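You operate a simulated robot arm through the tools that you are given. There is no shell and no other tool.

You run a simulated robot arm. Do the job below in one go: nothing can be reset, and whatever is moved stays where it is left.

Task
Swap the sensor for the spare and set the gap to 0 mm.
Fine: the spare is on the sensor stand, the old one goes there; sensor screw tight again.

Only the result counts: the job must be done as asked and must still hold three seconds after the hand-in. Knocking over, shifting, dropping, spilling or breaking anything else fails it.

Robot
A 7-joint arm with a two-finger parallel gripper, fixed in place. Base frame: the origin is on the floor under the middle of its stand, x ahead of it, y to its left, z up. Readings come in cm, degrees, newtons and seconds.
With the tool pointing down near the work surface it reaches from about 42 to 90 cm from the base axis. Its first joint turns from -143.0 to 143.0 degrees. Payload 3 kg.
The tool frame sits at the grasp point between the pads (the TCP): z along the fingers, y along the line on which they close. The tips reach 3 cm beyond it. Largest opening 9.4 cm; finger width 2.8, thickness 1; the body of the gripper, 5 by 9.6 cm, starts 5.5 cm behind the TCP.
Orientation is that of the tool frame in the base frame, as a unit quaternion [w, x, y, z]. With the fingers straight down and closing along the base's y, the tool's x points along the base's -x, its y along +y and its z along -z.

Tools
- The arm moves only by the tool apply_moves. Its arguments are lists of equal length, an entry for each row: "dp": the shift along the tool's x, y, z in units of 25 mm (1.0 is 25 mm), a list of three; "rot": the turn, a rotation vector about the tool's x, y, z in units of 8 degrees (1.0 is 8 degrees), a list of three; "hand": the closure, from 0 (fully open) to 1 (shut). In form: {"dp": [[dx, dy, dz], ...], "rot": [[rx, ry, rz], ...], "hand": [hand, ...]}. A call has 1 to 20 rows; each row shifts and turns the commanded pose from where the row before left it, along the tool's axes as they then stand. A call with a number of a shift or a turn outside -1 to 1 is refused whole. A row lasts 0.2 s, in which the tool goes at most 5 cm and 8.6 degrees; a call with a longer step from one row to the next is refused whole, and so is a gripper value outside its range. Where a pose cannot be reached the arm comes as near as it can. A force on the tool above 40 N (or 10 N above the force at the start of the call, whichever is more), or a blocked arm, ends the call early, and 0.2 s more pass. Each finger travels about 7.2 cm/s and halts on what it meets, pressing with about 33 N; the grip force reading is that of the motor and also rises with nothing between the fingers. The clock runs only during rows and for 0.2 s after the last one: add rows that do not move to give the fingers time. The reply holds the time, the measured pose of the TCP, the force on the tool along the base axes, the opening and the grip force, in the units named above and with some noise, with the torque about the TCP (base axes, N m) and any sound that the robot's microphone picked up.
- Cameras (640 x 400 px; columns grow to the right, rows downward): "scene" is fixed at [4.84, 64.97, 145.46]; the picture's right is [-0.64, -0.77, 0.00], its down [-0.30, 0.25, -0.92] and it looks along [0.71, -0.59, -0.39] (base axes); focal length 323 px, centre (320, 200). "wrist" rides on the gripper at [7.6, 1.4, -10.3] in the tool frame; the picture's right is [-0.18, 0.98, 0.00], its down [-0.75, -0.14, -0.64] and it looks along [-0.63, -0.12, 0.77] (tool axes); focal length 243 px, centre (320, 200). There is no depth. A picture from a camera that has moved, and an enlarged one, comes with that camera's place and axes in the base frame and with its lens. The place of the scene camera against the robot may be out by one fixed shift of up to 1.2 cm in any direction.
- grab_frame(camera): a new picture of that camera. No time passes.
- enlarge(camera, box): a new picture of the part [left, top, right, bottom] of that camera's present view, enlarged. No time passes.
- hand_in(): hands the job in; it is judged then, once.

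Nothing tells you positions but the pictures and the camera data. Unless the task says otherwise, let go and move clear before handing in.

The tools are called after "Emit:" by a JSON object that holds its "op" and its "data". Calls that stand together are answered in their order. apply_moves: Moves the arm, as the interface text tells. Its arguments: {"type":"object","properties":{"dp":{"type":"array"},"rot":{"type":"array"},"hand":{"type":"array"}},"required":["dp","rot","hand"]} The other tools are called the same way: grab_frame (camera) takes a picture; enlarge (camera, box) takes an enlarged picture of a part of a camera's view; hand_in () hands the job in.

At the start:

```text
time: 0.0
eef_pos: [47.74, 27.31, 124.94]
tcp_rot: [0.0, 0.0, 1.0, 0.0]
force: [-0.2, -0.6, 0.2]
moment: [0.02, -0.02, -0.02]
width: 9.4
gripper_force: 0.0
```

scene: 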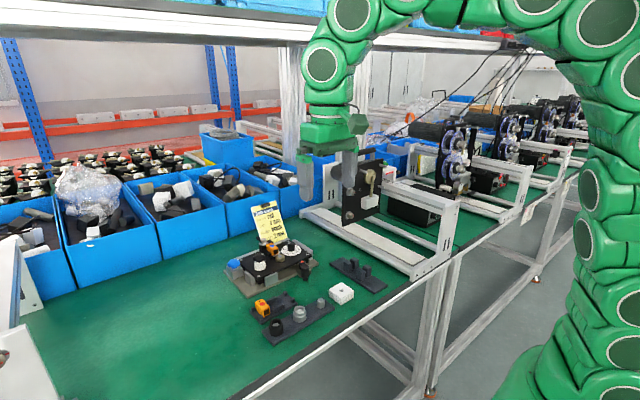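
wrist: 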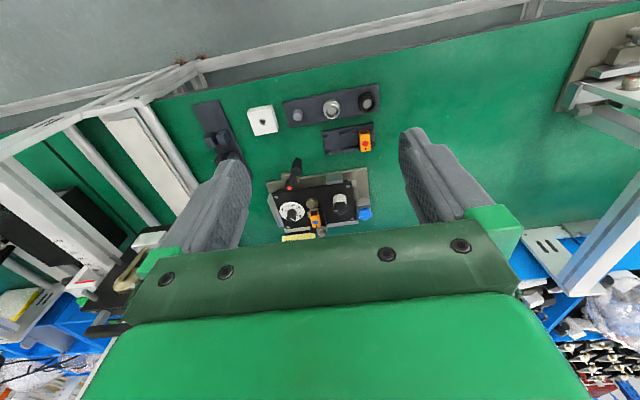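

I see a green bench with a small fixture (plate with dial, knobs, an orange sensor), a card behind it and small stands nearby with another orange sensor. I'll look closer before moving anything.

Emit:
{"op": "enlarge", "data": {"camera": "scene", "box": [210, 190, 400, 350]}}

Emit:
{"op": "enlarge", "data": {"camera": "wrist", "box": [180, 70, 400, 250]}}

Emit:
{"op": "enlarge", "data": {"camera": "scene", "box": [240, 195, 300, 245]}}

```text
2.50 times, centred on (305, 270) of scene
camera zoom: at [4.84, 64.97, 145.46], right [-0.64, -0.77, 0.0], down [-0.3, 0.25, -0.92], along [0.71, -0.59, -0.39], focal length 807 px, centre (358, 25)
```

zoom: 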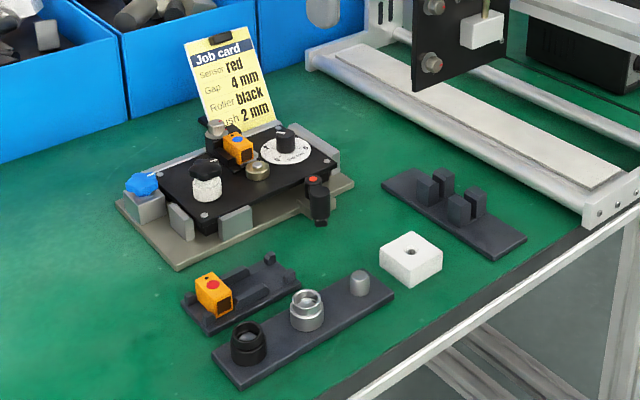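

```text
2.22 times, centred on (290, 160) of wrist
camera zoom: at [39.97, 28.78, 135.1], right [0.18, 0.98, 0.0], down [0.75, -0.14, 0.64], along [0.63, -0.12, -0.77], focal length 539 px, centre (387, 289)
```

zoom: 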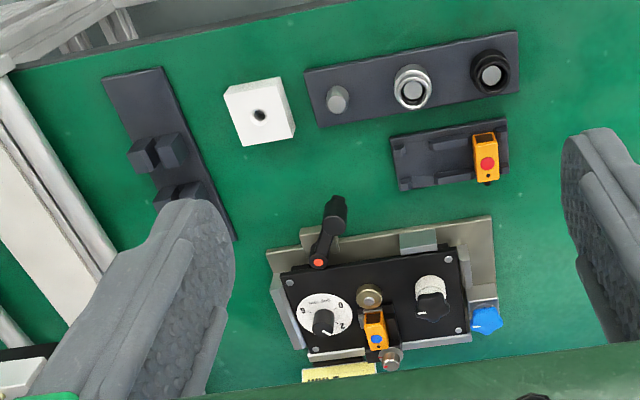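

```text
8.00 times, centred on (270, 220) of scene
camera zoom: at [4.84, 64.97, 145.46], right [-0.64, -0.77, 0.0], down [-0.3, 0.25, -0.92], along [0.71, -0.59, -0.39], focal length 2582 px, centre (720, 40)
```

zoom: 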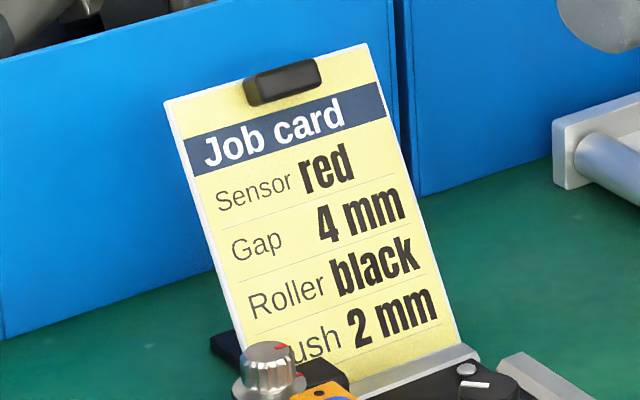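

The card shows 4 mm, but the job asks explicitly for 0 mm, so 0 mm is what I'll set. The installed sensor (blue dot) sits near x≈85, y≈19, z≈88, and the spare (red dot) is on a small stand nearer the robot. I'll move closer for better views.

Emit:
{"op": "apply_moves", "data": {"dp": [[-0.7, -0.35, 0.75], [-0.7, -0.35, 0.75], [-0.7, -0.35, 0.75], [-0.7, -0.35, 0.75], [-0.7, -0.35, 0.75], [-0.7, -0.35, 0.75], [-0.7, -0.35, 0.75], [-0.7, -0.35, 0.75], [0, 0, 0]], "rot": [[0, 0, 0], [0, 0, 0], [0, 0, 0], [0, 0, 0], [0, 0, 0], [0, 0, 0], [0, 0, 0], [0, 0, 0], [0, 0, 0]], "hand": [0, 0, 0, 0, 0, 0, 0, 0, 0]}}

Emit:
{"op": "grab_frame", "data": {"camera": "wrist"}}

Emit:
{"op": "grab_frame", "data": {"camera": "scene"}}

```text
time: 2.0
eef_pos: [61.6, 20.2, 109.83]
tcp_rot: [0.0, 0.0, 1.0, 0.001]
force: [-0.3, -0.5, -0.5]
moment: [-0.02, -0.01, 0.03]
width: 9.43
gripper_force: 0.0
```

```text
taken
camera wrist: at [53.92, 21.6, 120.02], right [0.18, 0.98, 0.0], down [0.75, -0.14, 0.64], along [0.63, -0.12, -0.77], focal length 243 px, centre (320, 200)
```

wrist: 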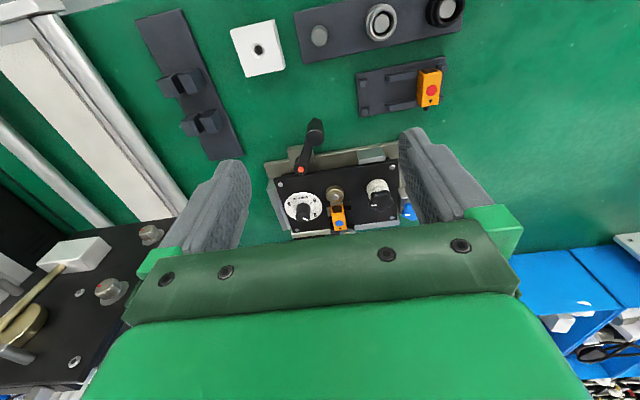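

```text
taken
```

scene: 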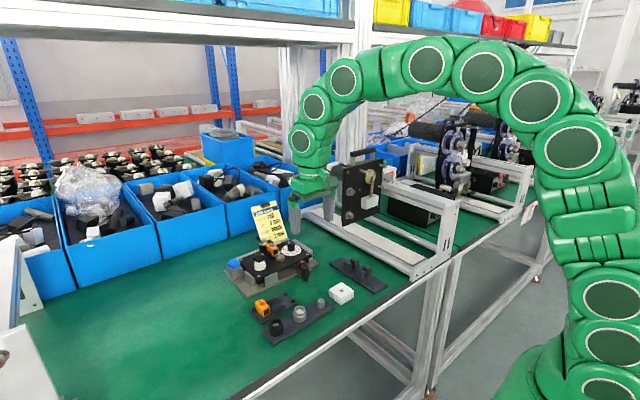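

The fixture is now between the fingers in the wrist view. I'll enlarge the parts.

Emit:
{"op": "enlarge", "data": {"camera": "wrist", "box": [255, 110, 415, 240]}}

Emit:
{"op": "enlarge", "data": {"camera": "wrist", "box": [345, 40, 465, 125]}}

Emit:
{"op": "enlarge", "data": {"camera": "scene", "box": [220, 225, 330, 305]}}

Emit:
{"op": "enlarge", "data": {"camera": "scene", "box": [245, 285, 305, 330]}}

```text
3.08 times, centred on (335, 175) of wrist
camera zoom: at [53.92, 21.6, 120.02], right [0.18, 0.98, 0.0], down [0.75, -0.14, 0.64], along [0.63, -0.12, -0.77], focal length 746 px, centre (274, 277)
```

zoom: 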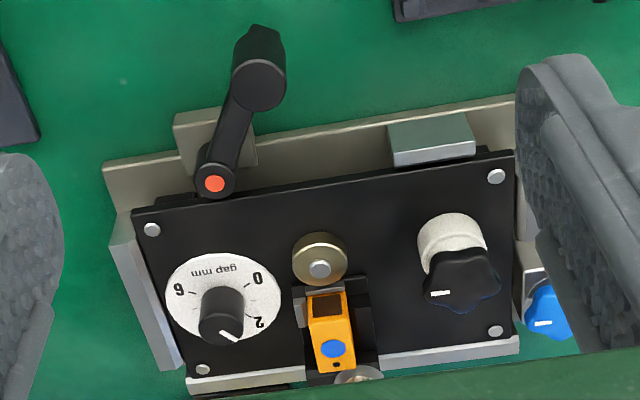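

```text
4.71 times, centred on (405, 82) of wrist
camera zoom: at [53.92, 21.6, 120.02], right [0.18, 0.98, 0.0], down [0.75, -0.14, 0.64], along [0.63, -0.12, -0.77], focal length 1142 px, centre (-80, 753)
```

zoom: 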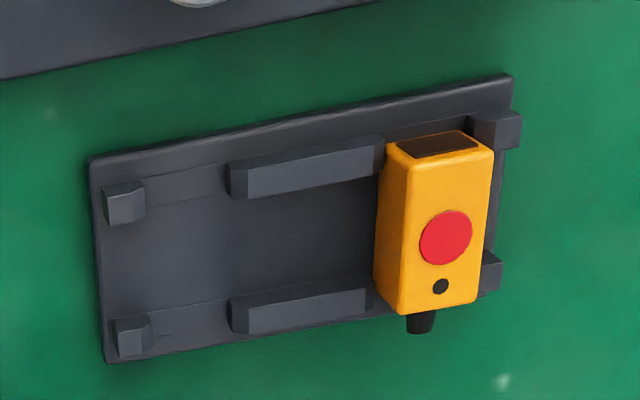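

```text
5.00 times, centred on (275, 265) of scene
camera zoom: at [4.84, 64.97, 145.46], right [-0.64, -0.77, 0.0], down [-0.3, 0.25, -0.92], along [0.71, -0.59, -0.39], focal length 1614 px, centre (545, -125)
```

zoom: 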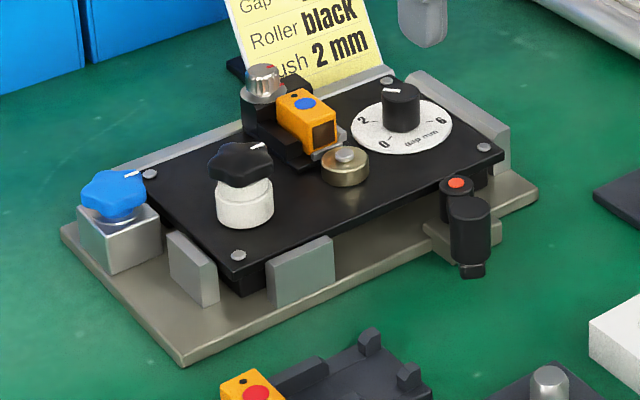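

```text
8.89 times, centred on (275, 308) of scene
camera zoom: at [4.84, 64.97, 145.46], right [-0.64, -0.77, 0.0], down [-0.3, 0.25, -0.92], along [0.71, -0.59, -0.39], focal length 2868 px, centre (720, -756)
```

zoom: 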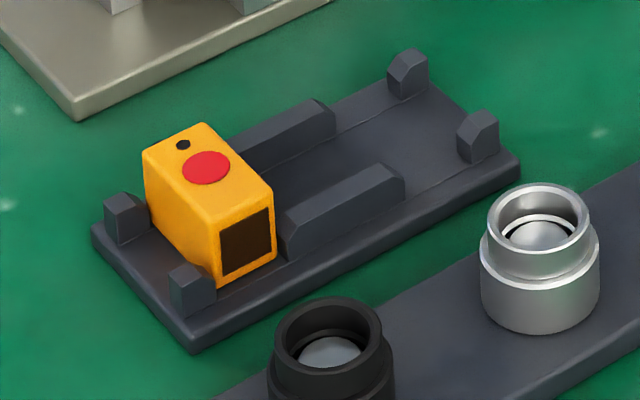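

Emit:
{"op": "enlarge", "data": {"camera": "scene", "box": [262, 232, 322, 272]}}

Emit:
{"op": "enlarge", "data": {"camera": "scene", "box": [264, 234, 296, 264]}}

Emit:
{"op": "enlarge", "data": {"camera": "wrist", "box": [315, 180, 365, 235]}}

Emit:
{"op": "enlarge", "data": {"camera": "wrist", "box": [275, 180, 335, 235]}}

```text
10.00 times, centred on (292, 252) of scene
camera zoom: at [4.84, 64.97, 145.46], right [-0.64, -0.77, 0.0], down [-0.3, 0.25, -0.92], along [0.71, -0.59, -0.39], focal length 3227 px, centre (600, -320)
```

zoom: 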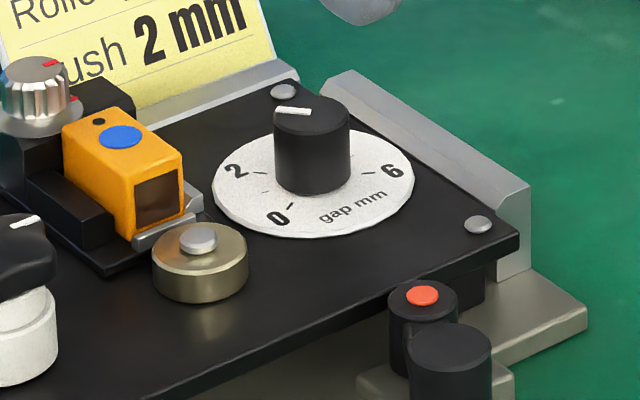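

```text
13.33 times, centred on (280, 249) of scene
camera zoom: at [4.84, 64.97, 145.46], right [-0.64, -0.77, 0.0], down [-0.3, 0.25, -0.92], along [0.71, -0.59, -0.39], focal length 4302 px, centre (853, -453)
```

zoom: 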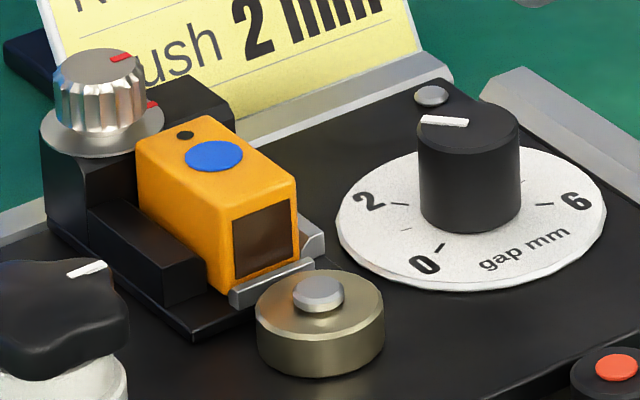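

```text
7.27 times, centred on (340, 208) of wrist
camera zoom: at [53.92, 21.6, 120.02], right [0.18, 0.98, 0.0], down [0.75, -0.14, 0.64], along [0.63, -0.12, -0.77], focal length 1764 px, centre (174, 146)
```

zoom: 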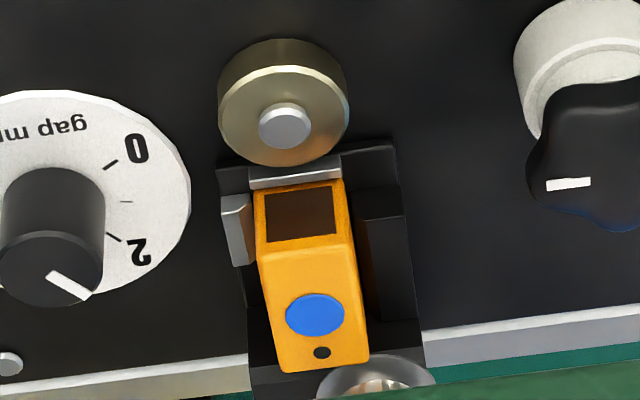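

```text
7.27 times, centred on (305, 208) of wrist
camera zoom: at [53.92, 21.6, 120.02], right [0.18, 0.98, 0.0], down [0.75, -0.14, 0.64], along [0.63, -0.12, -0.77], focal length 1764 px, centre (429, 146)
```

zoom: 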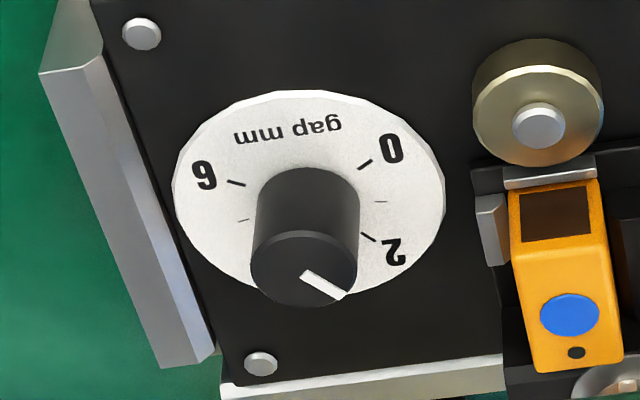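

The dial reads "gap mm" with marks 0-2-(4)-6 and its pointer sits a bit past 2. The sensor screw is the knurled knob behind the sensor, with red alignment marks. I'll move over the fixture to get precise positions from the wrist camera.

Emit:
{"op": "apply_moves", "data": {"dp": [[-0.8, -0.06, 0.2], [-0.8, -0.06, 0.2], [-0.8, -0.06, 0.2], [-0.8, -0.06, 0.2], [-0.8, -0.06, 0.2], [-0.8, -0.06, 0.2], [-0.8, -0.06, 0.2], [-0.8, -0.06, 0.2], [0, 0, 0]], "rot": [[0, 0, 0], [0, 0, 0], [0, 0, 0], [0, 0, 0], [0, 0, 0], [0, 0, 0], [0, 0, 0], [0, 0, 0], [0, 0, 0]], "hand": [0, 0, 0, 0, 0, 0, 0, 0, 0]}}

Emit:
{"op": "grab_frame", "data": {"camera": "wrist"}}

Emit:
{"op": "enlarge", "data": {"camera": "wrist", "box": [220, 20, 440, 160]}}

```text
time: 4.0
eef_pos: [77.53, 19.13, 105.82]
tcp_rot: [0.0, 0.0, 1.0, 0.001]
force: [-0.2, 0.8, 0.2]
moment: [-0.01, 0.03, 0.02]
width: 9.4
gripper_force: 0.1
```

```text
taken
camera wrist: at [69.87, 20.53, 116.07], right [0.18, 0.98, 0.0], down [0.75, -0.14, 0.64], along [0.63, -0.12, -0.77], focal length 243 px, centre (320, 200)
```

wrist: 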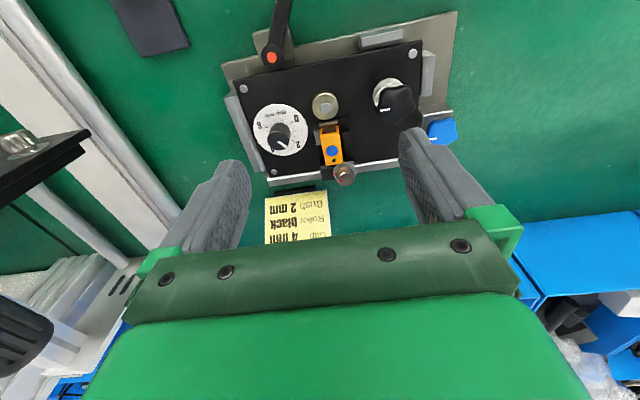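

```text
2.86 times, centred on (330, 90) of wrist
camera zoom: at [69.87, 20.53, 116.07], right [0.18, 0.98, 0.0], down [0.75, -0.14, 0.64], along [0.63, -0.12, -0.77], focal length 693 px, centre (291, 514)
```

zoom: 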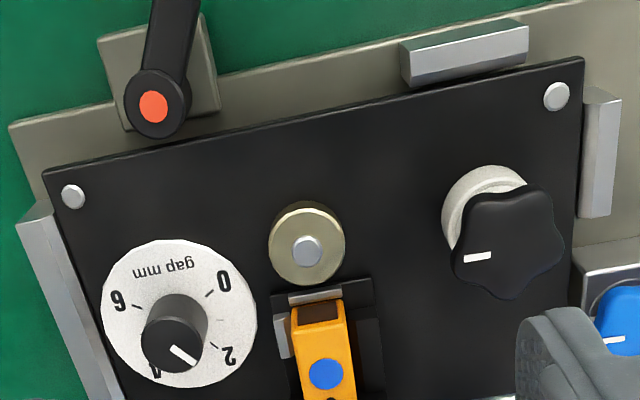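

Emit:
{"op": "enlarge", "data": {"camera": "wrist", "box": [295, 85, 375, 195]}}

Emit:
{"op": "enlarge", "data": {"camera": "wrist", "box": [235, 85, 325, 165]}}

Emit:
{"op": "enlarge", "data": {"camera": "scene", "box": [262, 228, 300, 260]}}

```text
3.64 times, centred on (335, 140) of wrist
camera zoom: at [69.87, 20.53, 116.07], right [0.18, 0.98, 0.0], down [0.75, -0.14, 0.64], along [0.63, -0.12, -0.77], focal length 882 px, centre (266, 418)
```

zoom: 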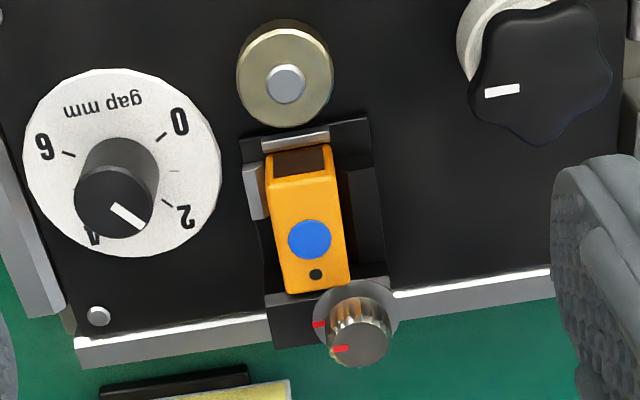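

```text
5.00 times, centred on (280, 125) of wrist
camera zoom: at [69.87, 20.53, 116.07], right [0.18, 0.98, 0.0], down [0.75, -0.14, 0.64], along [0.63, -0.12, -0.77], focal length 1213 px, centre (520, 575)
```

zoom: 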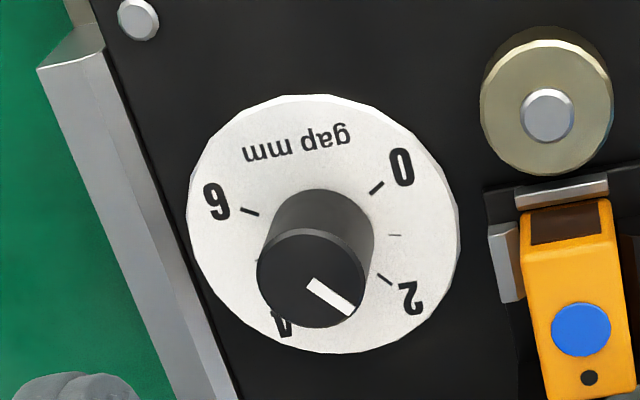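

```text
12.50 times, centred on (281, 244) of scene
camera zoom: at [4.84, 64.97, 145.46], right [-0.64, -0.77, 0.0], down [-0.3, 0.25, -0.92], along [0.71, -0.59, -0.39], focal length 4034 px, centre (808, -350)
```

zoom: 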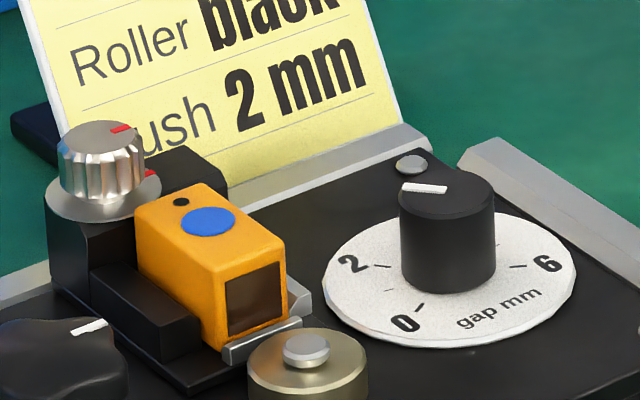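

The plate is aligned with the base axes (screw heads at x≈75.8, y≈10.9 and y≈28.9, z≈87.9). The sensor top is at about (83.5, 19.45, 90.8) and the dial centre at about (81.45, 13.45), with 40° per mm and the pointer near 2.1 mm. I'll lower the arm a little for a closer look.

Emit:
{"op": "apply_moves", "data": {"dp": [[-0.05, 0.09, 0.78], [-0.05, 0.09, 0.78], [-0.05, 0.09, 0.78], [-0.05, 0.09, 0.78], [0, 0, 0]], "rot": [[0, 0, 0], [0, 0, 0], [0, 0, 0], [0, 0, 0], [0, 0, 0]], "hand": [0, 0, 0, 0, 0]}}

Emit:
{"op": "grab_frame", "data": {"camera": "wrist"}}

Emit:
{"op": "enlarge", "data": {"camera": "wrist", "box": [270, 130, 390, 230]}}

Emit:
{"op": "enlarge", "data": {"camera": "wrist", "box": [190, 90, 310, 210]}}

```text
time: 5.2
eef_pos: [77.94, 19.95, 98.16]
tcp_rot: [0.0, 0.0, 1.0, 0.0]
force: [-0.9, -0.3, -0.4]
moment: [0.01, -0.01, 0.01]
width: 9.42
gripper_force: 0.1
```

```text
taken
camera wrist: at [70.35, 21.37, 108.31], right [0.18, 0.98, 0.0], down [0.75, -0.14, 0.64], along [0.63, -0.12, -0.77], focal length 243 px, centre (320, 200)
```

wrist: 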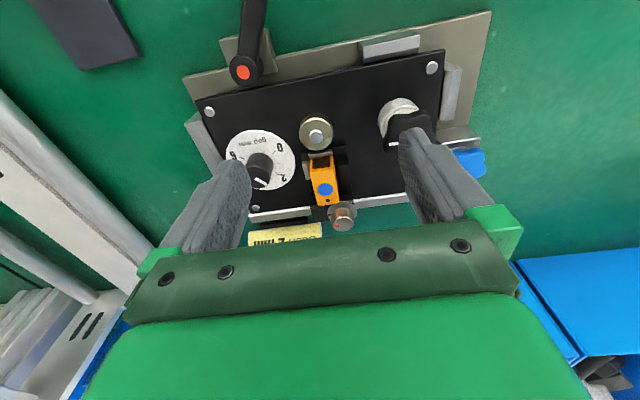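

```text
4.00 times, centred on (330, 180) of wrist
camera zoom: at [70.35, 21.37, 108.31], right [0.18, 0.98, 0.0], down [0.75, -0.14, 0.64], along [0.63, -0.12, -0.77], focal length 970 px, centre (280, 280)
```

zoom: 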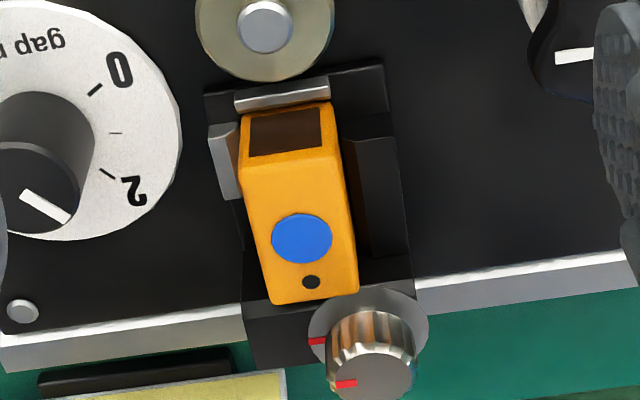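

```text
3.33 times, centred on (250, 150) of wrist
camera zoom: at [70.35, 21.37, 108.31], right [0.18, 0.98, 0.0], down [0.75, -0.14, 0.64], along [0.63, -0.12, -0.77], focal length 809 px, centre (553, 367)
```

zoom: 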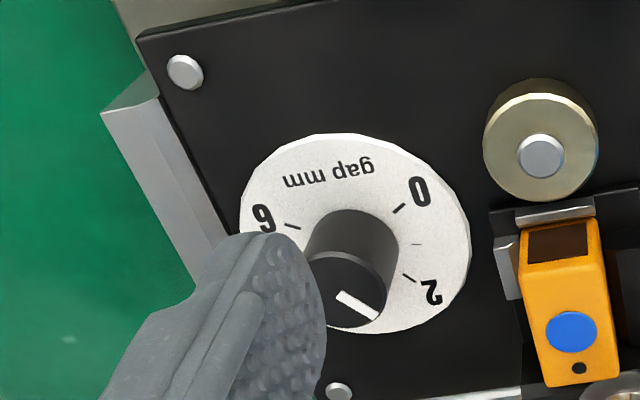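

The sensor screw's knurled knob is at about (87.4, 20.5, 91.5), close to the reach limit. I'll back off and tilt the camera up to see the holder, screw and job card from the front before touching anything.

Emit:
{"op": "apply_moves", "data": {"dp": [[0.8, 0, -0.4], [0.8, 0, -0.4], [0.8, 0, -0.4], [0.8, 0, -0.4], [0.8, 0, -0.4], [0.8, 0, -0.4], [0.8, 0, -0.4], [0.8, 0, -0.4], [0, 0, 0], [0, 0, 0], [0, 0, 0], [0, 0, 0], [0, 0, 0]], "rot": [[0, 0, 0], [0, 0, 0], [0, 0, 0], [0, 0, 0], [0, 0, 0], [0, 0, 0], [0, 0, 0], [0, 0, 0], [0, -0.94, 0], [0, -0.94, 0], [0, -0.94, 0], [0, -0.94, 0], [0, 0, 0]], "hand": [0, 0, 0, 0, 0, 0, 0, 0, 0, 0, 0, 0, 0]}}

Emit:
{"op": "grab_frame", "data": {"camera": "wrist"}}

Emit:
{"op": "enlarge", "data": {"camera": "wrist", "box": [250, 130, 400, 235]}}

```text
time: 8.0
eef_pos: [62.19, 19.91, 105.95]
tcp_rot: [0.26, 0.0, 0.966, -0.001]
force: [-0.6, 0.0, -0.2]
moment: [0.0, -0.01, 0.04]
width: 9.4
gripper_force: 0.0
```

```text
taken
camera wrist: at [50.37, 21.42, 111.0], right [0.16, 0.98, 0.09], down [0.33, -0.14, 0.93], along [0.93, -0.12, -0.35], focal length 243 px, centre (320, 200)
```

wrist: 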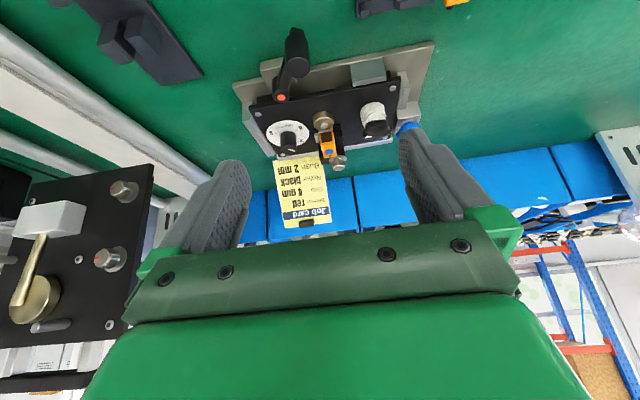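

```text
3.81 times, centred on (325, 182) of wrist
camera zoom: at [50.37, 21.42, 111.0], right [0.16, 0.98, 0.09], down [0.33, -0.14, 0.93], along [0.93, -0.12, -0.35], focal length 924 px, centre (301, 267)
```

zoom: 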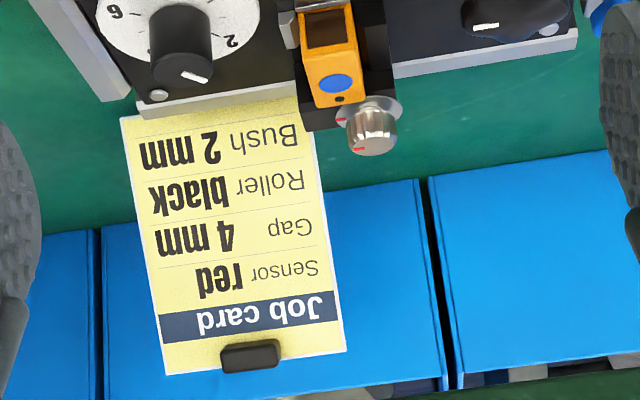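

Emit:
{"op": "enlarge", "data": {"camera": "wrist", "box": [310, 105, 360, 180]}}

Emit:
{"op": "enlarge", "data": {"camera": "wrist", "box": [260, 105, 350, 175]}}

Emit:
{"op": "enlarge", "data": {"camera": "wrist", "box": [230, 20, 440, 150]}}

```text
5.33 times, centred on (335, 142) of wrist
camera zoom: at [50.37, 21.42, 111.0], right [0.16, 0.98, 0.09], down [0.33, -0.14, 0.93], along [0.93, -0.12, -0.35], focal length 1294 px, centre (240, 507)
```

zoom: 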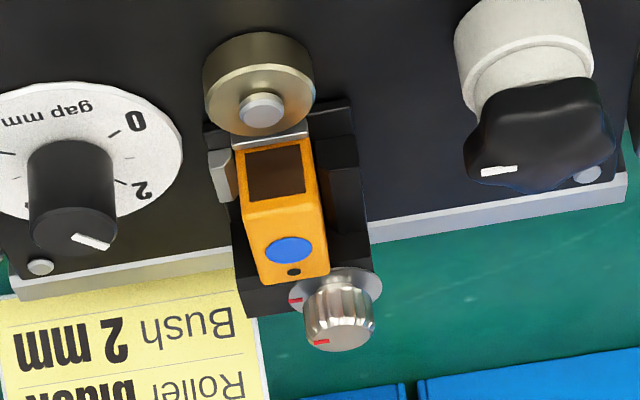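

```text
5.71 times, centred on (305, 140) of wrist
camera zoom: at [50.37, 21.42, 111.0], right [0.16, 0.98, 0.09], down [0.33, -0.14, 0.93], along [0.93, -0.12, -0.35], focal length 1386 px, centre (406, 543)
```

zoom: 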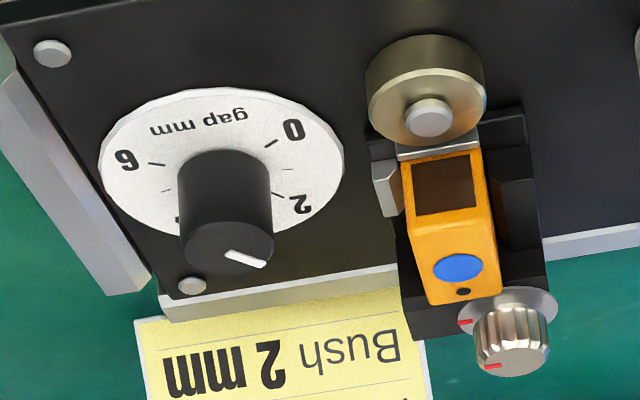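

```text
3.05 times, centred on (335, 85) of wrist
camera zoom: at [50.37, 21.42, 111.0], right [0.16, 0.98, 0.09], down [0.33, -0.14, 0.93], along [0.93, -0.12, -0.35], focal length 739 px, centre (274, 550)
```

zoom: 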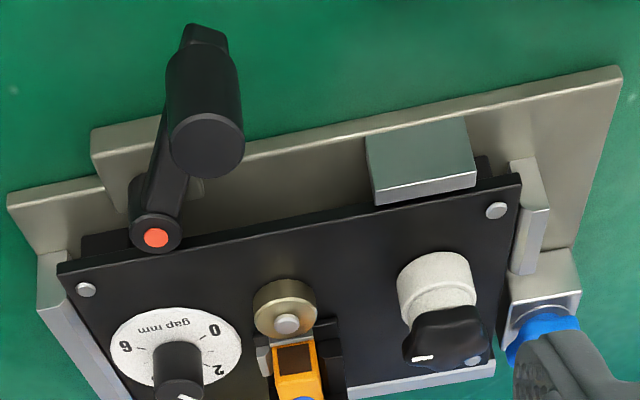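

The card leans away behind the fixture, so it's clear of where the gripper will go. The sensor screw knob is about 2.2 cm across, top z≈91.9 at (87.1, 20.5), with its red mark lined up with the collar's mark. Next I'll look at the sensor stand.

Emit:
{"op": "apply_moves", "data": {"dp": [[0, 0, 0], [0, 0, 0], [0, 0, 0], [0, 0, 0], [0, 0.8, 0.48], [0, 0.8, 0.48], [0, 0.8, 0.48], [0, 0.8, 0.48], [0, 0.8, 0.48], [0, 0, 0]], "rot": [[0, 0.94, 0], [0, 0.94, 0], [0, 0.94, 0], [0, 0.94, 0], [0, 0, 0], [0, 0, 0], [0, 0, 0], [0, 0, 0], [0, 0, 0], [0, 0, 0]], "hand": [0, 0, 0, 0, 0, 0, 0, 0, 0, 0]}}

Emit:
{"op": "grab_frame", "data": {"camera": "wrist"}}

Emit:
{"op": "enlarge", "data": {"camera": "wrist", "box": [240, 80, 400, 180]}}

```text
time: 10.2
eef_pos: [62.24, 29.78, 99.97]
tcp_rot: [0.0, 0.0, 1.0, 0.0]
force: [-0.8, -0.8, 0.4]
moment: [0.02, 0.01, 0.0]
width: 9.4
gripper_force: 0.2
```

```text
taken
camera wrist: at [54.44, 31.29, 110.2], right [0.18, 0.98, 0.0], down [0.75, -0.14, 0.64], along [0.63, -0.12, -0.77], focal length 243 px, centre (320, 200)
```

wrist: 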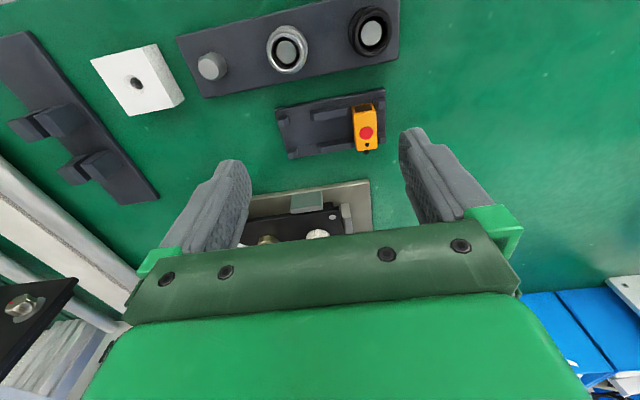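

```text
4.00 times, centred on (320, 130) of wrist
camera zoom: at [54.44, 31.29, 110.2], right [0.18, 0.98, 0.0], down [0.75, -0.14, 0.64], along [0.63, -0.12, -0.77], focal length 970 px, centre (320, 480)
```

zoom: 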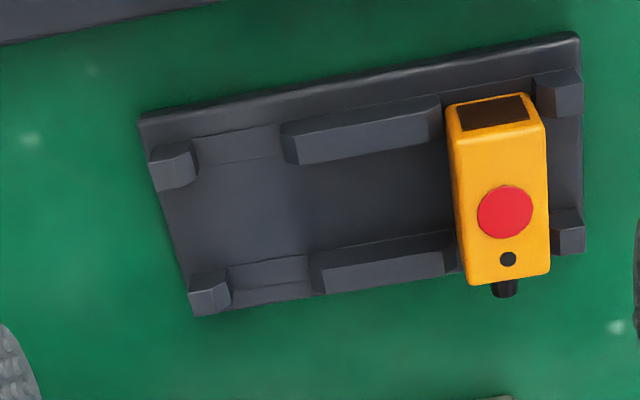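

The stand has two bays. The spare (red) sits in the +y bay at about (65.6, 33.9, top z≈87), and the empty bay is at y≈27.5. Next I'll go above the sensor screw to check reach and alignment.

Emit:
{"op": "apply_moves", "data": {"dp": [[-0.83, -0.31, 0], [-0.83, -0.31, 0], [-0.83, -0.31, 0], [-0.83, -0.31, 0], [-0.83, -0.31, 0], [-0.83, -0.31, 0], [-0.83, -0.31, 0], [-0.83, -0.31, 0], [-0.83, -0.31, 0], [-0.83, -0.31, 0], [-0.83, -0.31, 0], [-0.83, -0.31, 0], [0, 0, 0]], "rot": [[0, 0, 0], [0, 0, 0], [0, 0, 0], [0, 0, 0], [0, 0, 0], [0, 0, 0], [0, 0, 0], [0, 0, 0], [0, 0, 0], [0, 0, 0], [0, 0, 0], [0, 0, 0], [0, 0, 0]], "hand": [0.5, 0.5, 0.5, 0.5, 0.5, 0.5, 0.5, 0.5, 0.5, 0.5, 0.5, 0.5, 0.5]}}

Emit:
{"op": "grab_frame", "data": {"camera": "wrist"}}

Emit:
{"op": "enlarge", "data": {"camera": "wrist", "box": [250, 90, 390, 200]}}

```text
time: 13.0
eef_pos: [86.59, 20.43, 99.72]
tcp_rot: [-0.001, -0.001, 1.0, 0.0]
force: [0.4, 0.3, -0.5]
moment: [-0.02, 0.0, -0.04]
width: 4.72
gripper_force: 0.1
out of reach, approached as far as the arm can: row 12
```

```text
taken
camera wrist: at [78.83, 21.89, 109.93], right [0.18, 0.98, 0.0], down [0.75, -0.14, 0.64], along [0.63, -0.12, -0.77], focal length 243 px, centre (320, 200)
```

wrist: 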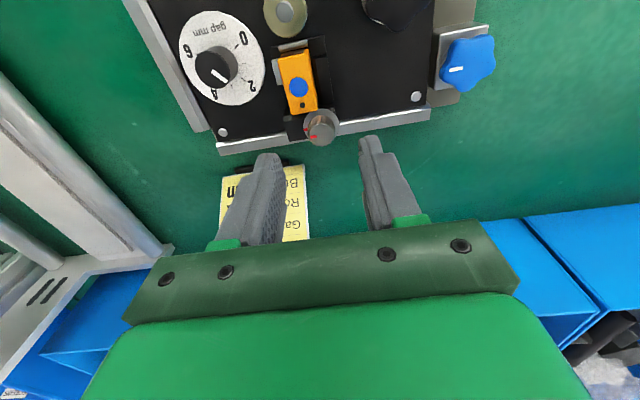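

```text
3.64 times, centred on (320, 145) of wrist
camera zoom: at [78.83, 21.89, 109.93], right [0.18, 0.98, 0.0], down [0.75, -0.14, 0.64], along [0.63, -0.12, -0.77], focal length 882 px, centre (320, 400)
```

zoom: 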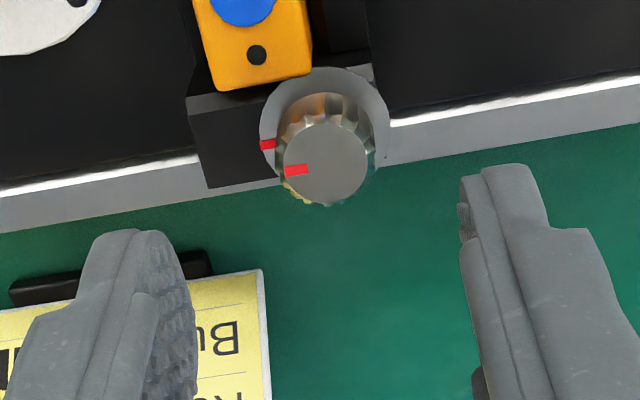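

The knob is at (87.0, 20.5), top z≈92.0, with its red mark aligned to −y (the tight position). I'm at x=86.6, at the edge of reach. I'll descend part-way and see whether reach improves lower down.

Emit:
{"op": "apply_moves", "data": {"dp": [[0, 0, 0.6], [0, 0, 0.6], [0, 0, 0.6], [-0.15, 0.02, 0], [0, 0, 0]], "rot": [[0, 0, 0], [0, 0, 0], [0, 0, 0], [0, 0, 0], [0, 0, 0]], "hand": [0.5, 0.5, 0.5, 0.5, 0.5]}}

Emit:
{"op": "grab_frame", "data": {"camera": "wrist"}}

Emit:
{"op": "grab_frame", "data": {"camera": "scene"}}

```text
time: 14.2
eef_pos: [86.86, 20.54, 95.19]
tcp_rot: [0.0, 0.0, 1.0, 0.0]
force: [-0.1, -0.1, -0.1]
moment: [0.01, -0.02, -0.01]
width: 4.68
gripper_force: 0.1
```

```text
taken
camera wrist: at [79.19, 22.05, 105.36], right [0.18, 0.98, 0.0], down [0.75, -0.14, 0.64], along [0.63, -0.12, -0.77], focal length 243 px, centre (320, 200)
```

wrist: 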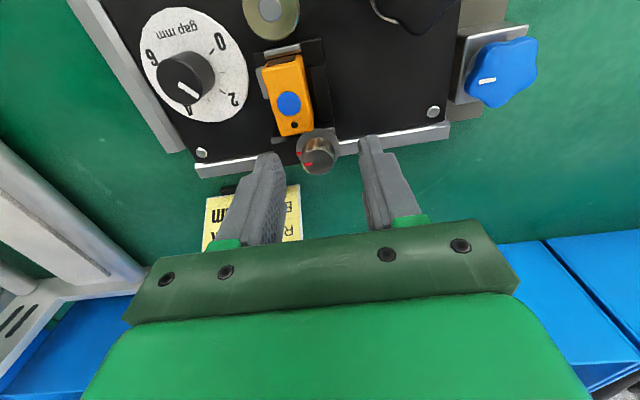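

```text
taken
```

scene: 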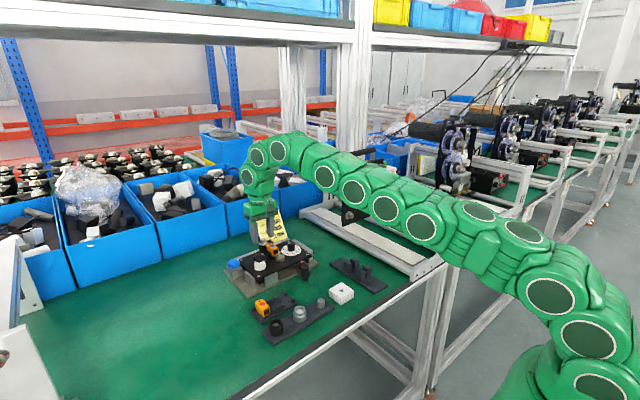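

I can reach the knob from this height. I'll lower the last bit so the fingertips straddle the knob's upper part, then check the view.

Emit:
{"op": "apply_moves", "data": {"dp": [[-0.06, 0, 0.3], [0, 0, 0.3], [0, 0, 0]], "rot": [[0, 0, 0], [0, 0, 0], [0, 0, 0]], "hand": [0.5, 0.5, 0.5]}}

Emit:
{"op": "enlarge", "data": {"camera": "wrist", "box": [220, 80, 420, 240]}}

Emit:
{"op": "enlarge", "data": {"camera": "scene", "box": [235, 200, 315, 270]}}

```text
time: 15.0
eef_pos: [87.02, 20.55, 93.59]
tcp_rot: [0.0, 0.001, 1.0, 0.001]
force: [2.2, 0.1, 5.0]
moment: [-0.07, -0.02, 0.05]
width: 4.66
gripper_force: 0.1
```

```text
2.50 times, centred on (320, 160) of wrist
camera zoom: at [79.35, 21.95, 103.88], right [0.18, 0.98, 0.0], down [0.75, -0.14, 0.64], along [0.63, -0.12, -0.77], focal length 606 px, centre (320, 300)
```

zoom: 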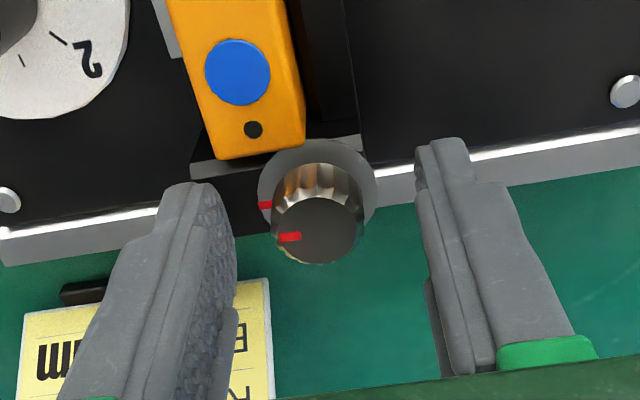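

```text
5.71 times, centred on (275, 235) of scene
camera zoom: at [4.84, 64.97, 145.46], right [-0.64, -0.77, 0.0], down [-0.3, 0.25, -0.92], along [0.71, -0.59, -0.39], focal length 1844 px, centre (577, 0)
```

zoom: 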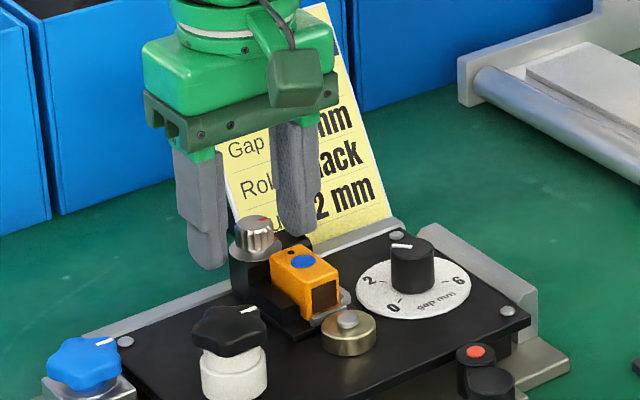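

There's a 5 N upward force, so a fingertip is just touching the holder block (its top is near z≈90.5). I'll lift 3 mm and then close on the knob.

Emit:
{"op": "apply_moves", "data": {"dp": [[0, 0, -0.14], [0, 0, 0]], "rot": [[0, 0, 0], [0, 0, 0]], "hand": [0.5, 0.5]}}

```text
time: 15.6
eef_pos: [86.94, 20.58, 93.98]
tcp_rot: [0.0, 0.0, 1.0, 0.0]
force: [0.8, -0.1, -0.8]
moment: [0.0, 0.0, 0.01]
width: 4.72
gripper_force: 0.1
```

The contact is gone. Now I'll close on the knob.

Emit:
{"op": "apply_moves", "data": {"dp": [[0, 0, 0], [0, 0, 0], [0, 0, 0]], "rot": [[0, 0, 0], [0, 0, 0], [0, 0, 0]], "hand": [0.7, 0.9, 1.0]}}

Emit:
{"op": "enlarge", "data": {"camera": "wrist", "box": [220, 80, 420, 240]}}

```text
time: 16.4
eef_pos: [86.98, 20.48, 94.05]
tcp_rot: [0.0, -0.001, 1.0, 0.0]
force: [-0.5, -4.0, -0.6]
moment: [-0.09, -0.01, 0.01]
width: 2.09
gripper_force: 32.3
```

```text
2.50 times, centred on (320, 160) of wrist
camera zoom: at [79.3, 21.92, 104.21], right [0.18, 0.98, 0.0], down [0.75, -0.14, 0.64], along [0.63, -0.12, -0.77], focal length 606 px, centre (320, 300)
```

zoom: 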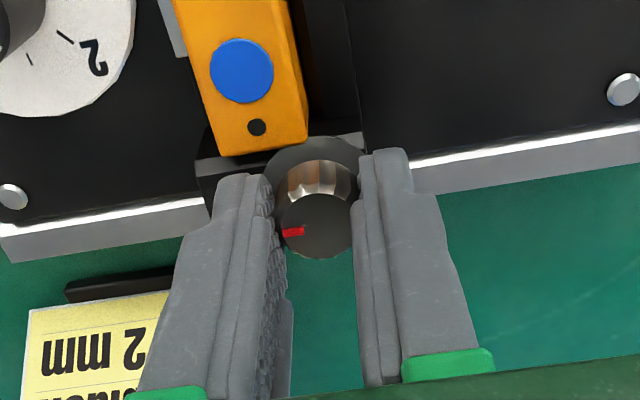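

The knob is gripped at 2.1 cm width. I'll try loosening it counter-clockwise (seen from above) with a small turn.

Emit:
{"op": "apply_moves", "data": {"dp": [[0, 0, 0], [0, 0, 0], [0, 0, 0]], "rot": [[0, 0, -0.8], [0, 0, -0.8], [0, 0, 0]], "hand": [1, 1, 1]}}

Emit:
{"op": "enlarge", "data": {"camera": "wrist", "box": [220, 80, 420, 240]}}

```text
time: 17.2
eef_pos: [86.95, 20.49, 94.17]
tcp_rot: [-0.002, -0.112, 0.994, 0.0]
force: [1.8, -9.7, 1.6]
moment: [-0.31, 0.11, -0.02]
width: 2.08
gripper_force: 33.3
```

```text
2.50 times, centred on (320, 160) of wrist
camera zoom: at [79.17, 20.2, 104.25], right [-0.04, 1.0, 0.0], down [0.77, 0.03, 0.64], along [0.64, 0.02, -0.77], focal length 606 px, centre (320, 300)
```

zoom: 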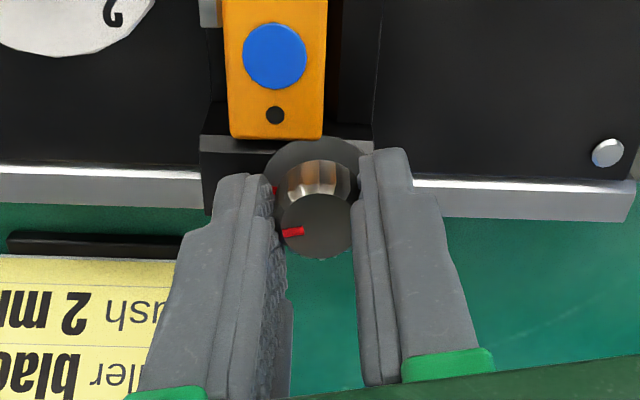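

The knob turns with the gripper. A small sideways force is building up, so I'll shift slightly toward −y and keep turning.

Emit:
{"op": "apply_moves", "data": {"dp": [[0.009, -0.04, 0], [0, 0, 0], [0, 0, 0], [0, 0, 0], [0, 0, 0]], "rot": [[0, 0, 0], [0, 0, -0.9], [0, 0, -0.9], [0, 0, -0.9], [0, 0, 0]], "hand": [1, 1, 1, 1, 1]}}

Emit:
{"op": "enlarge", "data": {"camera": "wrist", "box": [220, 80, 420, 240]}}

```text
time: 18.4
eef_pos: [87.05, 20.53, 94.19]
tcp_rot: [0.001, -0.296, 0.955, 0.0]
force: [-4.6, -3.4, 3.4]
moment: [0.1, -0.1, 0.01]
width: 2.08
gripper_force: 33.1
```

```text
2.50 times, centred on (320, 160) of wrist
camera zoom: at [79.85, 17.34, 104.27], right [-0.4, 0.91, 0.0], down [0.7, 0.31, 0.64], along [0.59, 0.26, -0.77], focal length 606 px, centre (320, 300)
```

zoom: 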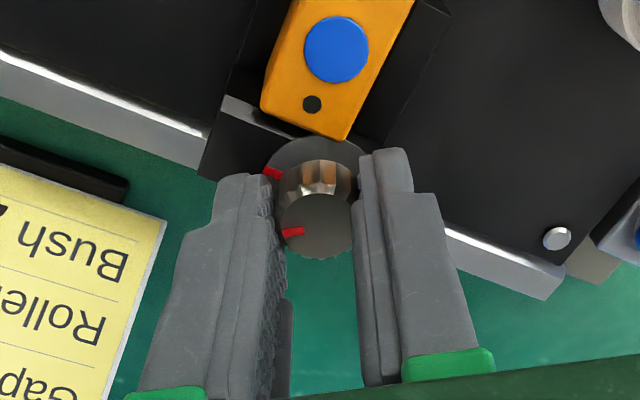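

Emit:
{"op": "apply_moves", "data": {"dp": [[0, 0, -0.02], [0, 0, -0.02], [0, 0, -0.02], [0, 0, -0.02], [0, 0, 0]], "rot": [[0, 0, -0.9], [0, 0, -0.9], [0, 0, -0.9], [0, 0, -0.9], [0, 0, 0]], "hand": [1, 1, 1, 1, 1]}}

Emit:
{"op": "enlarge", "data": {"camera": "wrist", "box": [220, 80, 420, 240]}}

```text
time: 19.6
eef_pos: [87.09, 20.49, 94.19]
tcp_rot: [-0.001, -0.524, 0.852, 0.001]
force: [-3.3, -0.9, 0.6]
moment: [-0.11, 0.11, -0.01]
width: 2.09
gripper_force: 33.0
```

```text
2.50 times, centred on (320, 160) of wrist
camera zoom: at [82.24, 14.33, 104.41], right [-0.79, 0.61, 0.0], down [0.47, 0.61, 0.64], along [0.39, 0.51, -0.77], focal length 606 px, centre (320, 300)
```

zoom: 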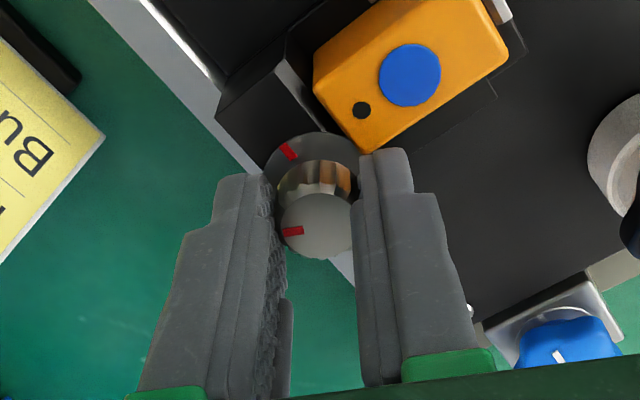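

Emit:
{"op": "apply_moves", "data": {"dp": [[0, 0, -0.02], [0, 0, -0.02], [0, 0, -0.02], [0, 0, 0]], "rot": [[0, 0, -0.9], [0, 0, -0.9], [0, 0, -0.9], [0, 0, 0]], "hand": [1, 1, 1, 1]}}

Emit:
{"op": "enlarge", "data": {"camera": "wrist", "box": [220, 80, 420, 240]}}

Emit:
{"op": "enlarge", "data": {"camera": "scene", "box": [235, 200, 315, 270]}}

```text
time: 20.6
eef_pos: [86.86, 20.52, 94.3]
tcp_rot: [-0.001, -0.675, 0.738, 0.001]
force: [4.2, 2.0, -16.9]
moment: [0.07, -0.11, 0.02]
width: 2.08
gripper_force: 33.0
```

```text
2.50 times, centred on (320, 160) of wrist
camera zoom: at [84.8, 13.03, 104.53], right [-0.96, 0.27, 0.0], down [0.21, 0.74, 0.64], along [0.17, 0.62, -0.77], focal length 606 px, centre (320, 300)
```

zoom: 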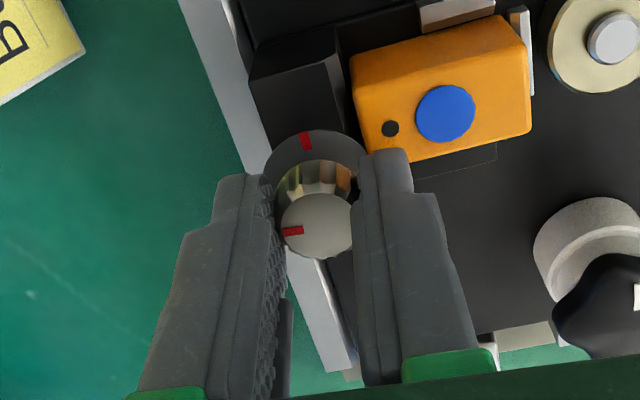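

```text
5.71 times, centred on (275, 235) of scene
camera zoom: at [4.84, 64.97, 145.46], right [-0.64, -0.77, 0.0], down [-0.3, 0.25, -0.92], along [0.71, -0.59, -0.39], focal length 1844 px, centre (577, 0)
```

zoom: 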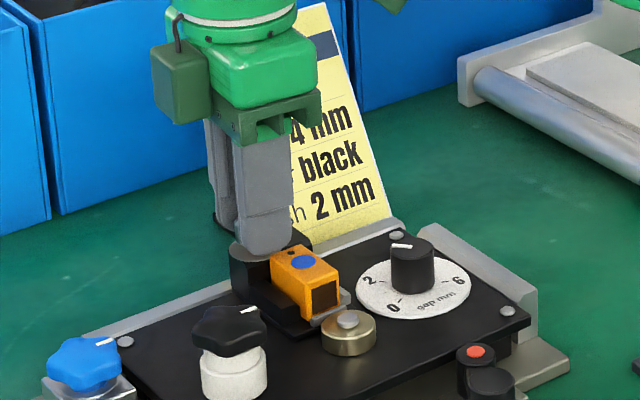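

The screw has turned about 85° with low torque. I'll release, rotate the gripper back, regrip and loosen it further before testing the sensor.

Emit:
{"op": "apply_moves", "data": {"dp": [[0, 0, 0.04], [0, 0, 0], [0, 0, 0], [0, 0, -0.3], [0, 0, 0], [0, 0, 0], [0, 0, 0], [0, 0, 0], [0, 0, 0], [0, 0, 0], [0, 0, 0], [0, 0, 0], [0, 0, 0], [0, 0, 0], [0, 0, 0], [0, 0, 0], [0, 0, 0]], "rot": [[0, 0, 0], [0, 0, 0], [0, 0, 0], [0, 0, 0], [0, 0, 0.97], [0, 0, 0.97], [0, 0, 0.97], [0, 0, 0.97], [0, 0, 0.97], [0, 0, 0.97], [0, 0, 0.97], [0, 0, 0.97], [0, 0, 0.97], [0, 0, 0.97], [0, 0, 0.97], [0, 0, 0], [0, 0, 0]], "hand": [1, 0.64, 0.64, 0.64, 0.64, 0.64, 0.64, 0.64, 0.64, 0.64, 0.64, 0.64, 0.64, 0.64, 0.64, 0.64, 0.64]}}

Emit:
{"op": "enlarge", "data": {"camera": "wrist", "box": [220, 80, 420, 240]}}

```text
time: 24.2
eef_pos: [87.05, 20.41, 95.12]
tcp_rot: [0.001, 0.006, 1.0, 0.001]
force: [-0.7, -1.0, 0.4]
moment: [-0.03, 0.01, 0.03]
width: 3.41
gripper_force: 0.1
```

```text
2.50 times, centred on (320, 160) of wrist
camera zoom: at [79.3, 21.94, 105.23], right [0.19, 0.98, 0.0], down [0.75, -0.15, 0.64], along [0.63, -0.13, -0.77], focal length 606 px, centre (320, 300)
```

zoom: 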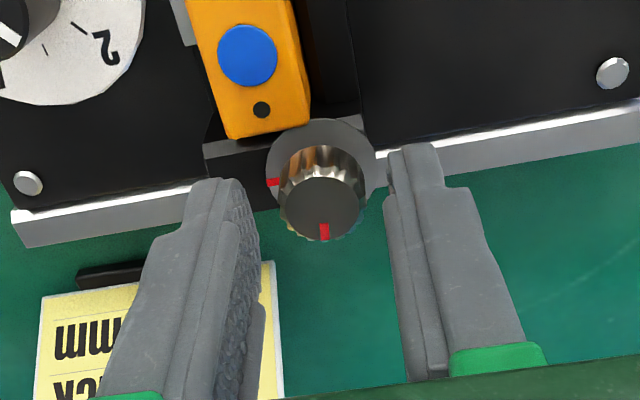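

The red mark has moved from −y to +x, so the screw is about 85° loose. I'll do a second stroke.

Emit:
{"op": "apply_moves", "data": {"dp": [[0, 0.02, 0.2], [0, 0.02, 0.2], [0, 0, 0], [0, 0, 0], [0, 0, 0]], "rot": [[0, 0, 0], [0, 0, 0], [0, 0, 0], [0, 0, 0], [0, 0, 0]], "hand": [0.64, 0.64, 0.75, 0.9, 1]}}

Emit:
{"op": "apply_moves", "data": {"dp": [[0, 0, 0], [0, 0, 0], [0, 0, 0], [0, 0, 0], [0, 0, 0], [0, 0, 0], [0, 0, 0]], "rot": [[0, 0, -0.9], [0, 0, -0.9], [0, 0, -0.9], [0, 0, -0.9], [0, 0, -0.9], [0, 0, -0.9], [0, 0, 0]], "hand": [1, 1, 1, 1, 1, 1, 1]}}

Emit:
{"op": "enlarge", "data": {"camera": "wrist", "box": [220, 80, 420, 240]}}

```text
time: 25.4
eef_pos: [87.01, 20.55, 94.07]
tcp_rot: [0.001, 0.005, 1.0, 0.0]
force: [0.7, -3.7, -0.9]
moment: [-0.07, -0.21, 0.05]
width: 2.08
gripper_force: 33.3
```

```text
time: 27.0
eef_pos: [86.92, 20.39, 94.08]
tcp_rot: [0.0, -0.364, 0.931, 0.0]
force: [-5.7, -22.2, 11.2]
moment: [-0.59, 0.32, -0.04]
width: 2.09
gripper_force: 33.0
```

```text
2.50 times, centred on (320, 160) of wrist
camera zoom: at [80.35, 16.36, 104.29], right [-0.53, 0.85, 0.0], down [0.65, 0.41, 0.64], along [0.54, 0.34, -0.77], focal length 606 px, centre (320, 300)
```

zoom: 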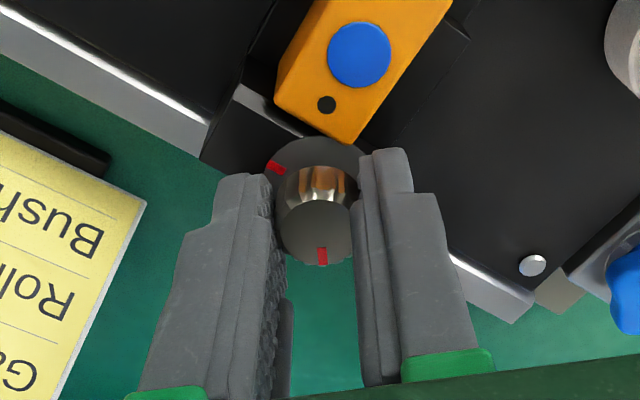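

A sideways load has built up because I'm slightly off the knob's axis. I'll relieve it before continuing.

Emit:
{"op": "apply_moves", "data": {"dp": [[0.033, -0.035, -0.03], [0, 0, 0]], "rot": [[0, 0, 0], [0, 0, 0]], "hand": [1, 1]}}

```text
time: 27.6
eef_pos: [87.06, 20.44, 94.16]
tcp_rot: [0.0, -0.363, 0.932, 0.0]
force: [0.9, -12.2, 1.9]
moment: [-0.21, -0.1, 0.0]
width: 2.06
gripper_force: 32.7
```

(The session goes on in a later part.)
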